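You operate a simulated robot arm through the tools that you are given. There is no shell and no other tool. Be economical: measure what you need, move in short steps, check, and stop when the job is done.

You are at the controls of a simulated robot arm. One attempt, no reset.

JOB
Take the brown pear and put it on top of the beige pie.

It is judged by the outcome, as a careful person would: the job done as asked, and still so three seconds after it is handed in. It fails if anything else is knocked over, pushed out of place, dropped, spilled or broken.

ROBOT AND FRAMES
A 7-joint arm with a two-finger parallel gripper, fixed in place. Base frame: the origin is at the foot of the arm, x ahead of it, y to its left, z up; the work surface is at about z = 0. Lengths are in mm, angles in rad, forces in N, time in s.
With the tool pointing down near the work surface it reaches from about 240 to 620 mm from the base axis. Its first joint turns from -1.152 to 1.152 rad. Payload 2.6 kg.
The TCP is the grasp point between the finger pads, 30 mm short of the fingertips. In the tool frame z runs along the fingers and y along their closing line. Largest opening 94 mm; finger width 28, thickness 10; the body of the gripper, 50 by 96 mm, starts 55 mm behind the TCP.
Orientation is told as [roll, pitch, yaw] about the base's x, y, z axes, in that order, counted from this pose: with the fingers straight down and closing along the base's y, the tool's x points along the base's -x, its y along +y and its z along -z.

CONTROLS
- The arm moves only by the tool send_rows. Its argument "series" is a list that holds one entry, the list of rows, each a list of 4 numbers: the shift along the tool's x, y, z in mm, then the turn about the tool's z in rad. In form: [[[tx, ty, tz, spin], ...]]. A call has 1 to 10 rows; each row shifts and turns the commanded pose from where the row before left it, along the tool's axes as they then stand. "hand" is the gripper command, from -1 (fully open) to 1 (shut), values between in proportion, set as the call begins (left out, the last holds). Rows are played at 5 a second. More than 50 mm and 0.15 rad between two rows, or a gripper value outside its range, and nothing of the call is played. A pose out of reach is approached as far as the arm can. The call stops where the force on the tool passes 40 N (or 10 N more than at its start, if that is more) or the arm is blocked; 0.2 s more then pass. Each finger travels about 72 mm/s and halts on what it meets, pressing with about 41 N; the grip force reading is that of the motor and also rises with nothing between the fingers. The clock runs only during rows and for 0.2 s after the last one: add rows that do not move to give the fingers time. It gives the time, the measured TCP pose, the force on the tool (base axes), the opening and the grip force at its end, in the units of the frame above (readings bear some noise).
- Cameras (640 x 400 px; columns grow to the right, rows downward): "scene" is fixed at [27.8, 430.3, 557.5]; the picture's right is [-0.83, -0.56, 0.00], its down [-0.37, 0.55, -0.75] and it looks along [0.42, -0.62, -0.66] (base axes); focal length 246 px, centre (320, 200). "wrist" rides on the gripper at [76, 14, -102] in the tool frame; the picture's right is [-0.18, 0.98, 0.00], its down [-0.75, -0.14, -0.64] and it looks along [-0.63, -0.12, 0.77] (tool axes); focal length 243 px, centre (320, 200).
- get_image(camera): a new picture of that camera. No time passes.
- measure_at(camera, pixels): for up to 12 pixels [column, row] of the newest picture of that camera ("zoom" is the newest enlarged one), the place [x, y, z] in the base frame of the surface seen there, good to about 3 mm. No time passes.
- inspect(camera, box): a new picture of the part [left, top, right, bottom] of that camera's present view, enlarged. No time passes.
- finish_job(): hands the job in; it is judged then, once.

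Keep the steps short. Do not move on a guess: measure, check each grasp and each placing, and mend mistakes. In all there are 60 turns and 22 pictures (those below and enlarged ones count). Leave the gripper open and the arm clear of the work at the hand-in unless told otherwise, and finish with a single line.

The tools are called by a JSON object that holds its "method" and its "body". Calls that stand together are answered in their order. send_rows: Moves the arm, as the interface text tells. Its arguments: {"type":"object","properties":{"series":{"type":"array","items":{"type":"array","items":{"type":"array","items":{"type":"number"}}}},"hand":{"type":"number"}},"required":["series"]} The other tools are called the same way: get_image (camera) takes a picture; measure_at (camera, pixels) gives the place of the surface under pixels of a picture; inspect (camera, box) takes an enlarged picture of a part of a camera's view; finish_job () hands the job in.

At the start:

```text
clock: 0.0
ee_pos: [358.3, -81.9, 338.1]
tcp_rot: [-0.001, 0.0, 0.0]
ft_force: [0.0, 0.7, -0.5]
grip_width: 93.9
grip_force: 0.0
```

scene: 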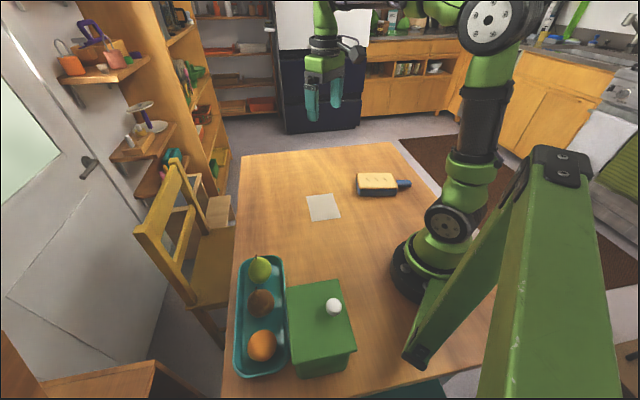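
wrist: 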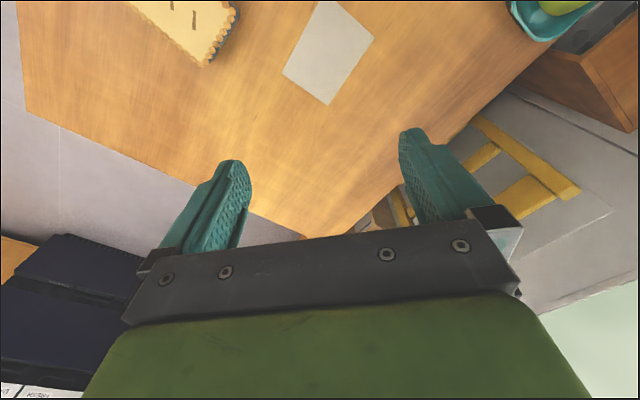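

I see a teal tray with three fruits around (260,310) and what looks like a beige pie at (378,184). I'll enlarge both areas.

{"method": "inspect", "body": {"camera": "scene", "box": [220, 240, 380, 390]}}

{"method": "measure_at", "body": {"camera": "scene", "pixels": [[260, 268], [261, 303], [262, 345], [377, 181], [362, 178], [392, 178], [362, 188], [393, 187], [403, 184], [324, 207], [334, 305], [318, 320]]}}

{"method": "inspect", "body": {"camera": "scene", "box": [340, 160, 420, 210]}}

```text
2.67 times, centred on (300, 315) of scene
```

zoom: 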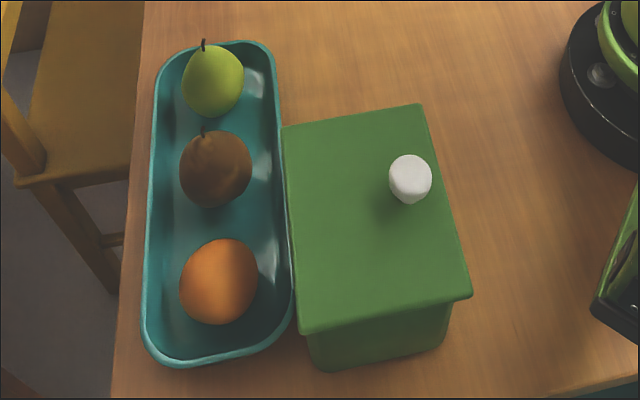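

```text
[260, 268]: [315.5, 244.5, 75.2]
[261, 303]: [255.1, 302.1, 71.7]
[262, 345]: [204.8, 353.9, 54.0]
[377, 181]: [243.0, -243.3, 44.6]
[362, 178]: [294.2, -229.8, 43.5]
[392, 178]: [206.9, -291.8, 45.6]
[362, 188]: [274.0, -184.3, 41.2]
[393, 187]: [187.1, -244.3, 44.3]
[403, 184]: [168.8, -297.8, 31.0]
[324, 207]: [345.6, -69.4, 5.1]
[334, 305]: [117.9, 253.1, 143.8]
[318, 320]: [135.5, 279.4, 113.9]
```

```text
8.00 times, centred on (380, 185) of scene
```

zoom: 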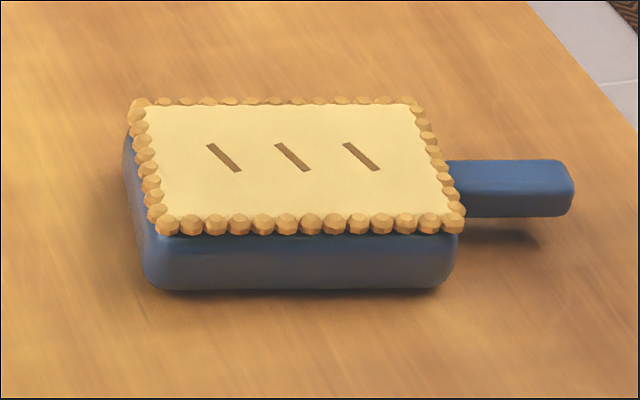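

The brown thing at (261,303) is a pear, standing between the green pear and the orange. I'll measure its outline, the tray rim and floor, and the neighbours.

{"method": "measure_at", "body": {"camera": "scene", "pixels": [[256, 288], [256, 292], [257, 295], [250, 303], [272, 303], [262, 315], [243, 320], [282, 300], [265, 322], [278, 285], [260, 281], [256, 257]]}}

{"method": "measure_at", "body": {"camera": "scene", "pixels": [[262, 331], [238, 285], [286, 330], [287, 290], [338, 282], [299, 363], [356, 350], [261, 310], [270, 276], [334, 300], [239, 300], [262, 338]]}}

```text
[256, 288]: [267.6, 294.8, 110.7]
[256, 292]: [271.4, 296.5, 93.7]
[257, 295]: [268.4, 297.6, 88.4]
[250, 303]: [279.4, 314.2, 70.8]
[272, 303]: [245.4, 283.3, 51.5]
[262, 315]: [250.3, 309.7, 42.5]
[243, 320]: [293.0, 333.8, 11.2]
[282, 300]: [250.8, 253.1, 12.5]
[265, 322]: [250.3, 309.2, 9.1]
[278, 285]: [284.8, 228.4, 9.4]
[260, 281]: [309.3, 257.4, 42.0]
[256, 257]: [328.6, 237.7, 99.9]
```

```text
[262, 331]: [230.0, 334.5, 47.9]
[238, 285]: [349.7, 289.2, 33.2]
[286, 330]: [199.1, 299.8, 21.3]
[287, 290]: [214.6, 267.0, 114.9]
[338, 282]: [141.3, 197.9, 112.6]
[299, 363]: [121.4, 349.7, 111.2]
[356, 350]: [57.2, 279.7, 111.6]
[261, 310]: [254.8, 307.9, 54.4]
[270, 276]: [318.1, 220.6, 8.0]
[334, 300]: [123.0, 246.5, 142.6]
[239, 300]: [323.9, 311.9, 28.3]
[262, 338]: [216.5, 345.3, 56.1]
```

The brown pear stands upright. Its axis is near (268,297), its radius is about 28, and it is widest near z 40. The tray floor is at z 9 and the stem tip at 111. The tray runs along (-0.75,0.66), with its rim at z 33. The green box lid is at z 115, about 57 mm to the side. I'll grip across the tray at yaw -0.72, so I move above the pear at height first.

{"method": "send_rows", "body": {"series": [[[9, 37.9, 0, 0], [9, 37.9, 0, 0], [9, 37.9, 0, 0], [9, 37.9, 0, 0], [9, 37.9, 0, 0], [9, 37.9, 0, 0], [9, 37.9, 0, 0], [9, 37.9, 0, 0], [9, 37.9, 0, 0], [9, 37.9, 0, 0]]], "hand": -1}}

{"method": "send_rows", "body": {"series": [[[0, 0, 0, 0.144], [0, 0, 0, 0.144], [0, 0, 0, 0.144], [0, 0, 0, 0.144], [0, 0, 0, 0.144], [0, 0, 0, 0]]], "hand": -0.64}}

{"method": "get_image", "body": {"camera": "wrist"}}

```text
clock: 2.2
ee_pos: [268.6, 297.5, 336.4]
tcp_rot: [-0.001, 0.0, -0.002]
ft_force: [0.4, -0.9, -0.6]
grip_width: 94.0
grip_force: 0.0
```

```text
clock: 3.6
ee_pos: [266.9, 297.0, 335.4]
tcp_rot: [0.0, 0.0, -0.721]
ft_force: [0.0, 0.6, -0.3]
grip_width: 77.0
grip_force: 0.2
```

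```text
17 pictures are left
```

wrist: 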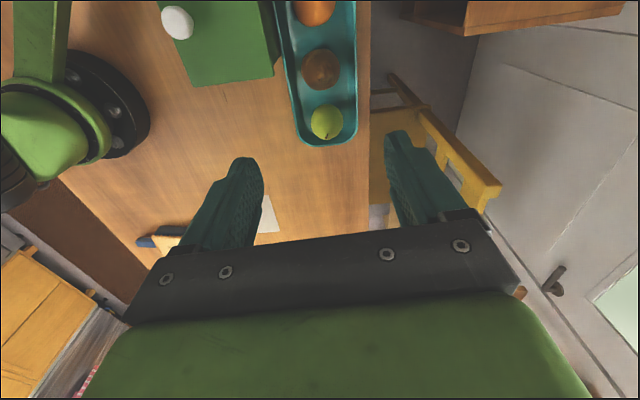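

I'm above the pear at yaw -0.72 and opening 77. The pear shows at (322,70) in the wrist view. I'll cross-check its position, its neighbours, the rims and the lid corner from here.

{"method": "measure_at", "body": {"camera": "wrist", "pixels": [[322, 70], [306, 70], [338, 70], [322, 52], [322, 86], [289, 70], [355, 70], [326, 122], [315, 12], [272, 74], [324, 80], [355, 90]]}}

{"method": "inspect", "body": {"camera": "wrist", "box": [250, 0, 400, 150]}}

```text
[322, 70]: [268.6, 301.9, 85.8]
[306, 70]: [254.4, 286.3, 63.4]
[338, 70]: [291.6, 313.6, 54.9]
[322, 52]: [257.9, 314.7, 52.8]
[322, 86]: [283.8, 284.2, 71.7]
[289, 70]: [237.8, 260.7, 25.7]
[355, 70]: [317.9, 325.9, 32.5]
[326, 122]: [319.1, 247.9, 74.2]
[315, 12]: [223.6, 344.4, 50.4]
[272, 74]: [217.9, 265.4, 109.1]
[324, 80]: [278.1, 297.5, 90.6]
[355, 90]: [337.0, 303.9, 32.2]
```

```text
2.67 times, centred on (325, 75) of wrist
```

zoom: 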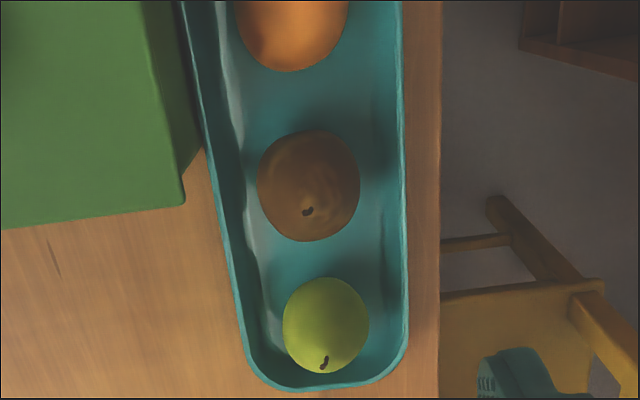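

The pear centre refines to about (270,299). I shift 3.5 mm along the tool's y and drop to about z 150, with the fingertips still above the stem.

{"method": "send_rows", "body": {"series": [[[-1, 3.5, 37, 0], [0, 0, 37, 0], [0, 0, 37, 0], [0, 0, 37, 0], [0, 0, 37, 0], [0, 0, 0, 0]]]}}

{"method": "get_image", "body": {"camera": "wrist"}}

{"method": "inspect", "body": {"camera": "scene", "box": [200, 210, 380, 390]}}

```text
clock: 5.0
ee_pos: [271.5, 300.0, 151.4]
tcp_rot: [-0.001, 0.0, -0.721]
ft_force: [-0.5, -0.3, 0.4]
grip_width: 76.7
grip_force: 0.1
```

```text
15 pictures are left
```

wrist: 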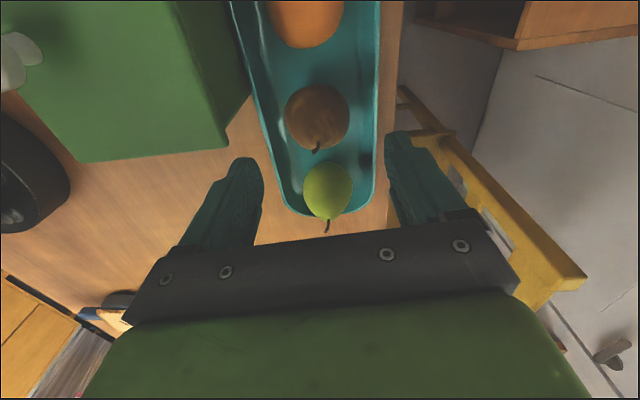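

```text
2.22 times, centred on (290, 300) of scene
```

zoom: 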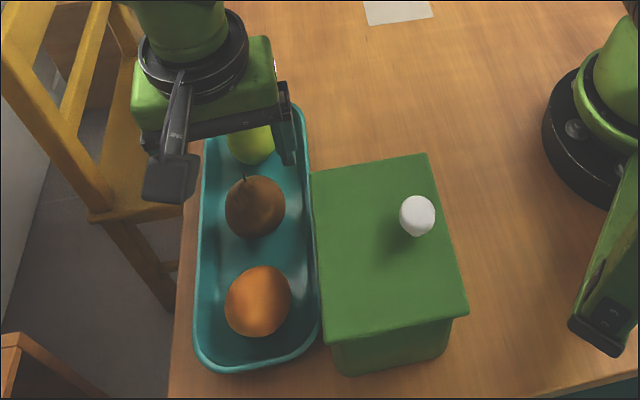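

The spot under the TCP at pear height projects to (320,117) and the pear centre is at (317,117), so the pear is about 2 mm to the -y side. The lid is 60 mm away and the rims 52 mm. I correct by -1.5 mm and lower to z about 61.

{"method": "send_rows", "body": {"series": [[[0, -1.5, 20, 0], [0, 0, 20, 0], [0, 0, 20, 0], [0, 0, 15, 0], [0, 0, 10, 0], [0, 0, 5, 0], [0, 0, 0, 0]]]}}

{"method": "get_image", "body": {"camera": "wrist"}}

{"method": "inspect", "body": {"camera": "scene", "box": [200, 240, 320, 360]}}

```text
clock: 6.6
ee_pos: [269.2, 296.8, 62.1]
tcp_rot: [0.002, 0.001, -0.721]
ft_force: [-0.5, 0.7, 0.0]
grip_width: 77.1
grip_force: 0.0
```

```text
13 pictures are left
```

wrist: 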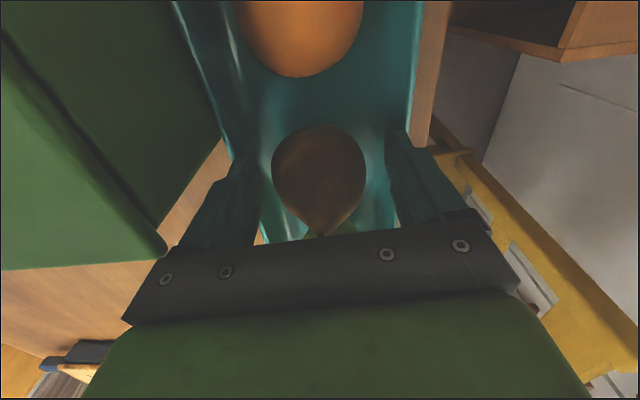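

```text
3.33 times, centred on (260, 300) of scene
```

zoom: 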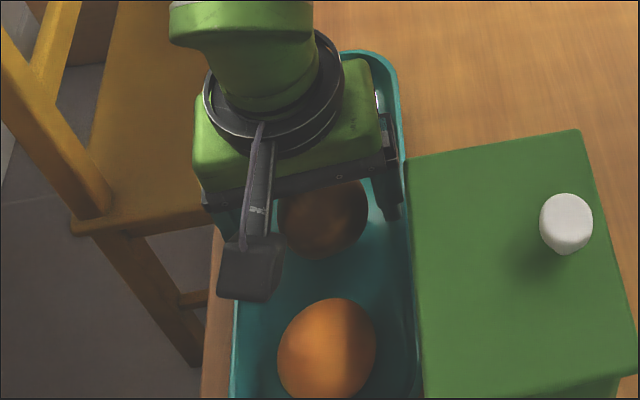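

The fingers straddle the pear with no contact. I go 3 mm lower for a better hold, which still clears the stem, and close with time for the fingers to settle.

{"method": "send_rows", "body": {"series": [[[0, 0, 3, 0], [0, 0, 0, 0]]]}}

{"method": "send_rows", "body": {"series": [[[0, 0, 0, 0], [0, 0, 0, 0], [0, 0, 0, 0], [0, 0, 0, 0]]], "hand": 1}}

{"method": "get_image", "body": {"camera": "wrist"}}

```text
clock: 7.2
ee_pos: [269.7, 298.9, 61.1]
tcp_rot: [0.007, 0.0, -0.72]
ft_force: [-3.1, -5.3, 28.9]
grip_width: 73.5
grip_force: 0.0
```

```text
clock: 8.2
ee_pos: [271.4, 300.6, 61.3]
tcp_rot: [0.01, 0.0, -0.718]
ft_force: [8.0, 8.7, 21.9]
grip_width: 55.0
grip_force: 40.5
```

```text
11 pictures are left
```

wrist: 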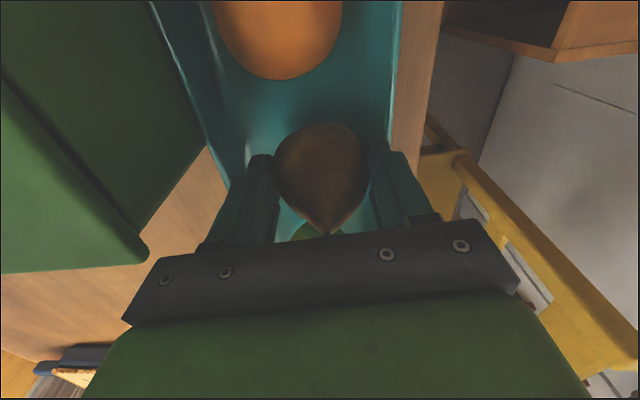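

The fingers hold at 55.0 mm with 40.5 N, which matches the pear. The lower step met about 29 N, probably from the stem or the tray, so I won't press further. I'll lift gently and check.

{"method": "send_rows", "body": {"series": [[[0, 0, -5, 0], [0, 0, -10, 0], [0, 0, -15, 0], [0, 0, -20, 0], [0, 0, -30, 0], [0, 0, -30, 0], [0, 0, 0, 0]]]}}

{"method": "get_image", "body": {"camera": "scene"}}

{"method": "get_image", "body": {"camera": "wrist"}}

```text
clock: 9.8
ee_pos: [270.4, 298.2, 168.9]
tcp_rot: [0.001, 0.001, -0.719]
ft_force: [0.7, 0.0, -2.0]
grip_width: 54.9
grip_force: 40.9
```

```text
10 pictures are left
```

scene: 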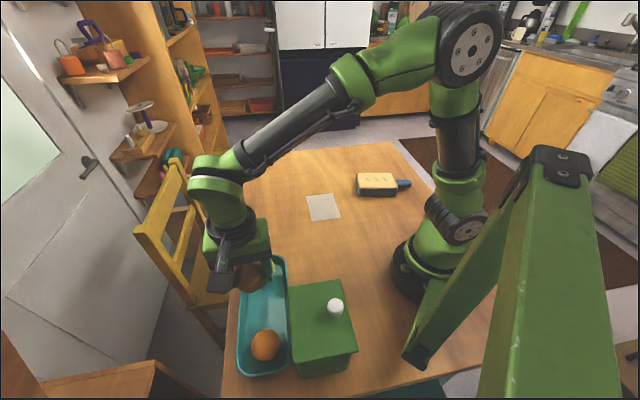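

```text
9 pictures are left
```

wrist: 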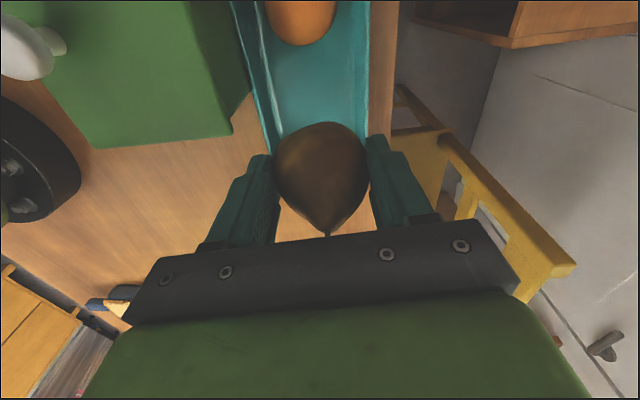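

The pear is held firmly at 54.9 mm. Next I rise to about 250 and carry it on an arc ahead of the base, toward (380,0), keeping clear of the box.

{"method": "send_rows", "body": {"series": [[[0, 0, -40, 0], [0, 0, -40, 0], [0, 0, 0, 0]]]}}

{"method": "send_rows", "body": {"series": [[[-27.9, -15.2, 0, 0], [-27.9, -15.2, 0, 0], [-27.9, -15.2, 0, 0], [-27.9, -15.2, 0, 0], [-27.9, -15.2, 0, 0], [-27.9, -15.2, 0, 0], [-27.9, -15.2, 0, 0], [-27.9, -15.2, 0, 0], [-27.9, -15.2, 0, 0], [-27.9, -15.2, 0, 0]]]}}

{"method": "inspect", "body": {"camera": "scene", "box": [180, 240, 420, 390]}}

{"method": "measure_at", "body": {"camera": "zoom", "pixels": [[287, 133], [224, 280], [465, 290], [320, 320], [155, 160], [285, 240], [212, 75], [410, 175]]}}

```text
clock: 10.6
ee_pos: [268.6, 298.6, 249.9]
tcp_rot: [0.0, 0.0, -0.721]
ft_force: [-0.6, 0.2, -0.2]
grip_width: 54.8
grip_force: 40.8
```

```text
clock: 12.8
ee_pos: [378.2, -1.3, 248.9]
tcp_rot: [-0.002, 0.001, -0.72]
ft_force: [0.6, 1.3, -1.6]
grip_width: 54.8
grip_force: 41.2
```

```text
2.67 times, centred on (300, 315) of scene
```

zoom: 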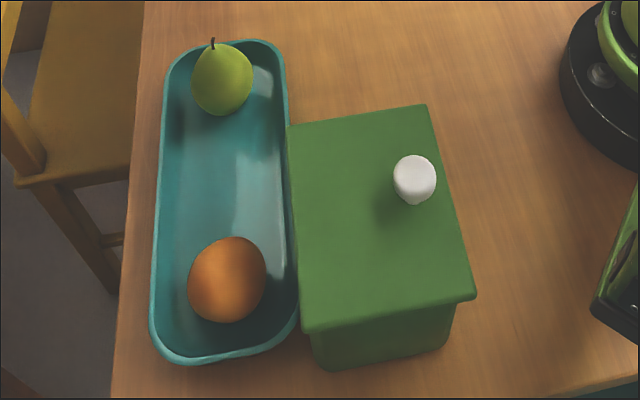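

```text
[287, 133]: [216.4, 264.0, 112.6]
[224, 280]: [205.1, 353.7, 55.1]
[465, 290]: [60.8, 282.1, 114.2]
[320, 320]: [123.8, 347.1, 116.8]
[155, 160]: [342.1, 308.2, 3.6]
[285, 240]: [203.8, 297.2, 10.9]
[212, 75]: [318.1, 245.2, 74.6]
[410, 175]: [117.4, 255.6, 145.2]
```

Everything in the tray still stands. The tray slid about 7 mm and the box about 3 mm when I made the last step down, which is small. Pushing them back would be riskier, so I carry on to above the pie at (242,-243).

{"method": "send_rows", "body": {"series": [[[-5.7, -27.1, 0, 0], [-5.7, -27.1, 0, 0], [-5.7, -27.1, 0, 0], [-5.7, -27.1, 0, 0], [-5.7, -27.1, 0, 0], [-5.7, -27.1, 0, 0], [-5.7, -27.1, 0, 0], [-5.7, -27.1, 0, 0], [-5.7, -27.1, 0, 0], [-5.7, -27.1, 0, 0]]]}}

{"method": "get_image", "body": {"camera": "wrist"}}

{"method": "inspect", "body": {"camera": "scene", "box": [320, 100, 440, 220]}}

```text
clock: 15.0
ee_pos: [242.3, -242.2, 249.6]
tcp_rot: [0.002, -0.001, -0.719]
ft_force: [-0.2, 0.7, -0.9]
grip_width: 54.5
grip_force: 41.1
```

```text
7 pictures are left
```

wrist: 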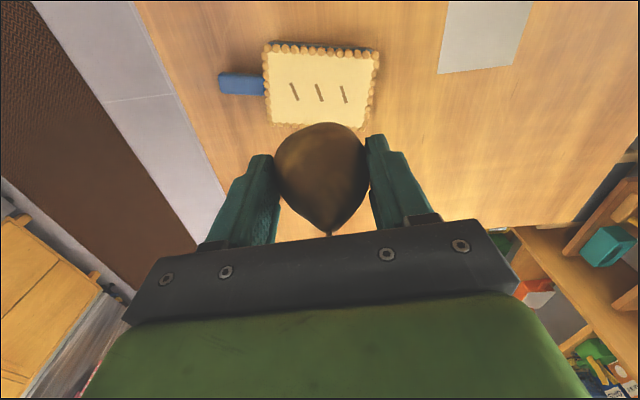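

```text
3.33 times, centred on (380, 160) of scene
```

zoom: 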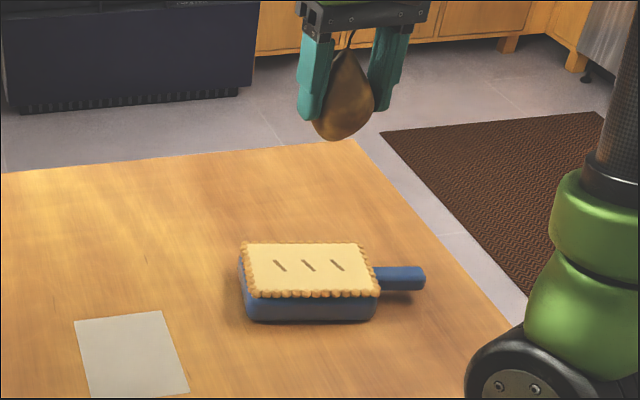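

The pear hangs upright in the fingers. I'll measure the pie top from the wrist view to confirm its centre and height.

{"method": "measure_at", "body": {"camera": "wrist", "pixels": [[271, 56], [371, 64], [364, 120], [272, 118], [319, 92], [319, 75], [319, 110], [345, 94], [294, 90]]}}

```text
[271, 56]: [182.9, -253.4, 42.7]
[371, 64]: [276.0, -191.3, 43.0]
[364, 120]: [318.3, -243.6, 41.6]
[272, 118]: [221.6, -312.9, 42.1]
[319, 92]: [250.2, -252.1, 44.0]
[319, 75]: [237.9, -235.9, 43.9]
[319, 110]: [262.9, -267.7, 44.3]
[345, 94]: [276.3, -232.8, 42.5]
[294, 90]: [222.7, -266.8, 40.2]
```

The pie centre is about (249,-250) with its top at z 43.5. I centre over it and lower to z about 112. Contact is expected near TCP z 96.

{"method": "send_rows", "body": {"series": [[[-10.2, -1.5, 20, 0], [0, 0, 40, 0], [0, 0, 40, 0], [0, 0, 25, 0], [0, 0, 12, 0], [0, 0, 0, 0]]]}}

{"method": "inspect", "body": {"camera": "scene", "box": [330, 130, 430, 210]}}

```text
clock: 16.4
ee_pos: [250.1, -248.3, 111.1]
tcp_rot: [0.002, -0.001, -0.72]
ft_force: [-0.5, -0.1, -1.4]
grip_width: 54.6
grip_force: 40.6
```

```text
5.00 times, centred on (380, 170) of scene
```

zoom: 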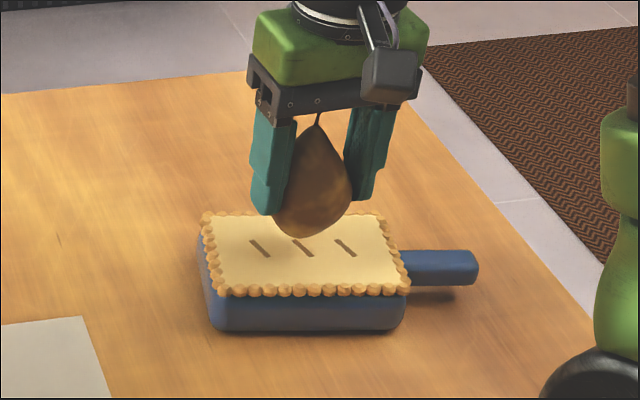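

The pear is centred just above the pie. I lower in small steps and watch the force.

{"method": "send_rows", "body": {"series": [[[0, 0, 4, 0], [0, 0, 4, 0], [0, 0, 2, 0], [0, 0, 2, 0], [0, 0, 0, 0]]]}}

{"method": "send_rows", "body": {"series": [[[0, 0, 1, 0], [0, 0, 0, 0]]]}}

```text
clock: 17.6
ee_pos: [248.9, -249.7, 101.2]
tcp_rot: [0.0, 0.0, -0.72]
ft_force: [0.0, 0.0, -2.1]
grip_width: 54.9
grip_force: 40.7
```

```text
clock: 18.2
ee_pos: [249.7, -249.7, 98.6]
tcp_rot: [0.0, 0.0, -0.722]
ft_force: [0.7, 0.0, -1.8]
grip_width: 54.4
grip_force: 40.9
```

There is no contact yet (z force about -2, which is the pear's weight). I continue 1 mm at a time.

{"method": "send_rows", "body": {"series": [[[0, 0, 1, 0], [0, 0, 0, 0]]]}}

{"method": "send_rows", "body": {"series": [[[0, 0, 1, 0], [0, 0, 0, 0]]]}}

```text
clock: 18.8
ee_pos: [250.1, -250.3, 98.5]
tcp_rot: [-0.001, -0.001, -0.721]
ft_force: [-0.1, -0.1, -0.7]
grip_width: 54.6
grip_force: 41.0
```

```text
clock: 19.4
ee_pos: [250.0, -249.7, 98.3]
tcp_rot: [-0.001, -0.003, -0.721]
ft_force: [-3.7, 3.6, 12.5]
grip_width: 54.6
grip_force: 41.1
```

Contact: +12.5 N at TCP z 98.3. I ease up 1 mm and check the force before releasing.

{"method": "send_rows", "body": {"series": [[[0, 0, -0.8, 0], [0, 0, 0, 0]]]}}

{"method": "inspect", "body": {"camera": "scene", "box": [330, 130, 430, 210]}}

```text
clock: 20.0
ee_pos: [249.6, -249.3, 97.9]
tcp_rot: [0.0, -0.001, -0.72]
ft_force: [0.9, -0.7, 1.6]
grip_width: 54.4
grip_force: 41.4
```

```text
5.00 times, centred on (380, 170) of scene
```

zoom: 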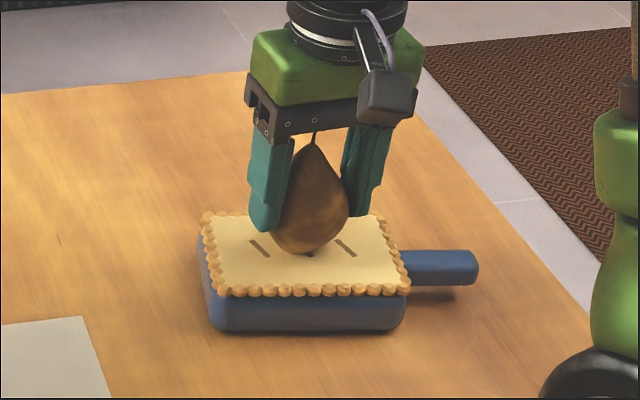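

The pear rests upright on the pie with light contact (1.6 N). I open a little first, to about 66 mm, so I can see whether it stands by itself.

{"method": "send_rows", "body": {"series": [[[0, 0, 0, 0], [0, 0, 0, 0], [0, 0, 0, 0], [0, 0, 0, 0], [0, 0, 0, 0]]], "hand": -0.4}}

{"method": "get_image", "body": {"camera": "wrist"}}

{"method": "inspect", "body": {"camera": "scene", "box": [330, 130, 430, 210]}}

```text
clock: 21.2
ee_pos: [249.0, -249.1, 97.9]
tcp_rot: [0.0, 0.0, -0.72]
ft_force: [-0.9, 0.4, 1.0]
grip_width: 66.0
grip_force: 0.2
```

```text
3 pictures are left
```

wrist: 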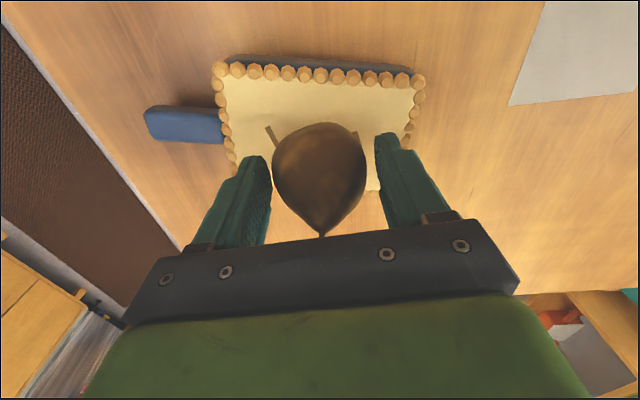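

```text
5.00 times, centred on (380, 170) of scene
```

zoom: 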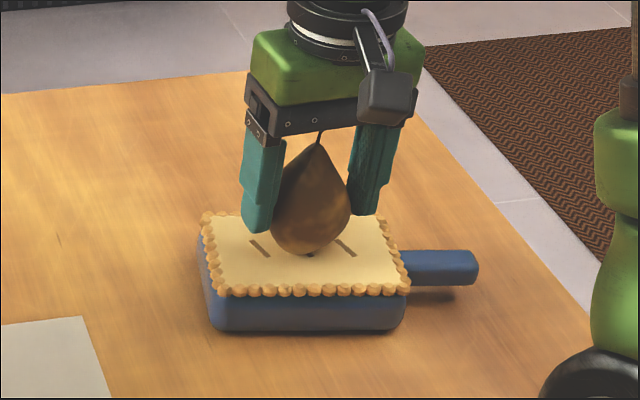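

The pear stands, but it may lean slightly toward the finger on the left. I open a bit more, to 78 mm, and look again while the fingers still cage it.

{"method": "send_rows", "body": {"series": [[[0, 0, 0, 0], [0, 0, 0, 0], [0, 0, 0, 0], [0, 0, 0, 0], [0, 0, 0, 0], [0, 0, 0, 0]]], "hand": -0.66}}

{"method": "get_image", "body": {"camera": "wrist"}}

```text
clock: 22.6
ee_pos: [249.6, -249.8, 98.8]
tcp_rot: [0.0, 0.001, -0.72]
ft_force: [0.1, 0.6, 0.0]
grip_width: 78.2
grip_force: 0.0
```

```text
1 pictures are left
```

wrist: 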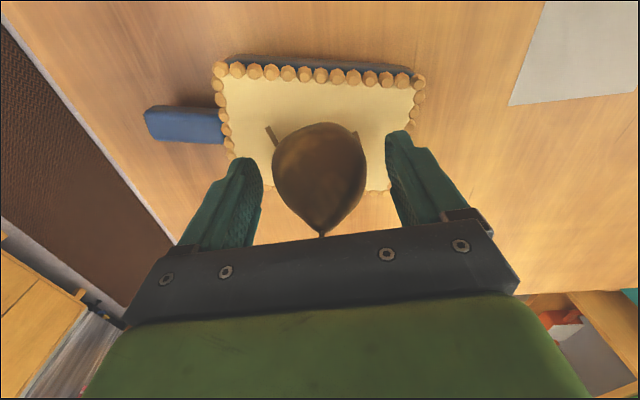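

The pear did not move as the fingers opened, so it stands free, with clear gaps on both sides. I open fully and rise straight up.

{"method": "send_rows", "body": {"series": [[[0, 0, 0, 0], [0, 0, 0, 0], [0, 0, -5, 0], [0, 0, -15, 0], [0, 0, -30, 0], [0, 0, -40, 0], [0, 0, -40, 0], [0, 0, -40, 0], [0, 0, -20, 0], [0, 0, 0, 0]]], "hand": -1}}

{"method": "get_image", "body": {"camera": "scene"}}

{"method": "measure_at", "body": {"camera": "scene", "pixels": [[377, 170], [376, 175], [362, 188], [393, 187]]}}

```text
clock: 24.8
ee_pos: [249.9, -249.2, 288.9]
tcp_rot: [0.001, 0.001, -0.719]
ft_force: [-1.0, -0.3, 0.1]
grip_width: 94.1
grip_force: 0.2
```

```text
0 pictures are left
```

scene: 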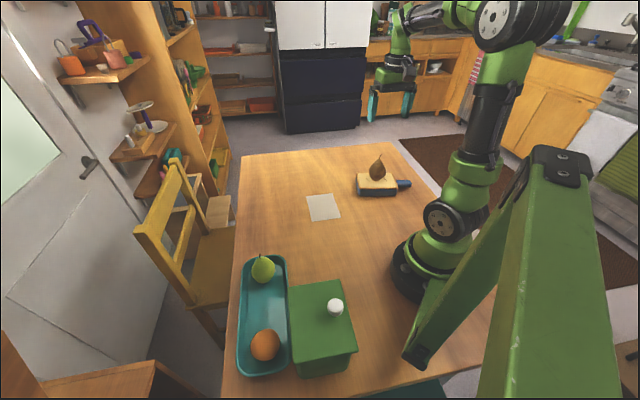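

```text
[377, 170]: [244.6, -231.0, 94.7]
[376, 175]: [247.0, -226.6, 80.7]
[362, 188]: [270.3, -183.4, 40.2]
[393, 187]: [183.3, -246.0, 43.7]
```

The pear stands upright on the pie at (377,168), the pie hasn't moved, and the arm is clear with the gripper open. I'm handing in.

{"method": "finish_job", "body": {}}

```text
The job is handed in.
```

The brown pear stands upright on the beige pie and the job is handed in; nothing fell, but while gripping I nudged the tray about 7 mm and the green box about 3 mm, and left them there.
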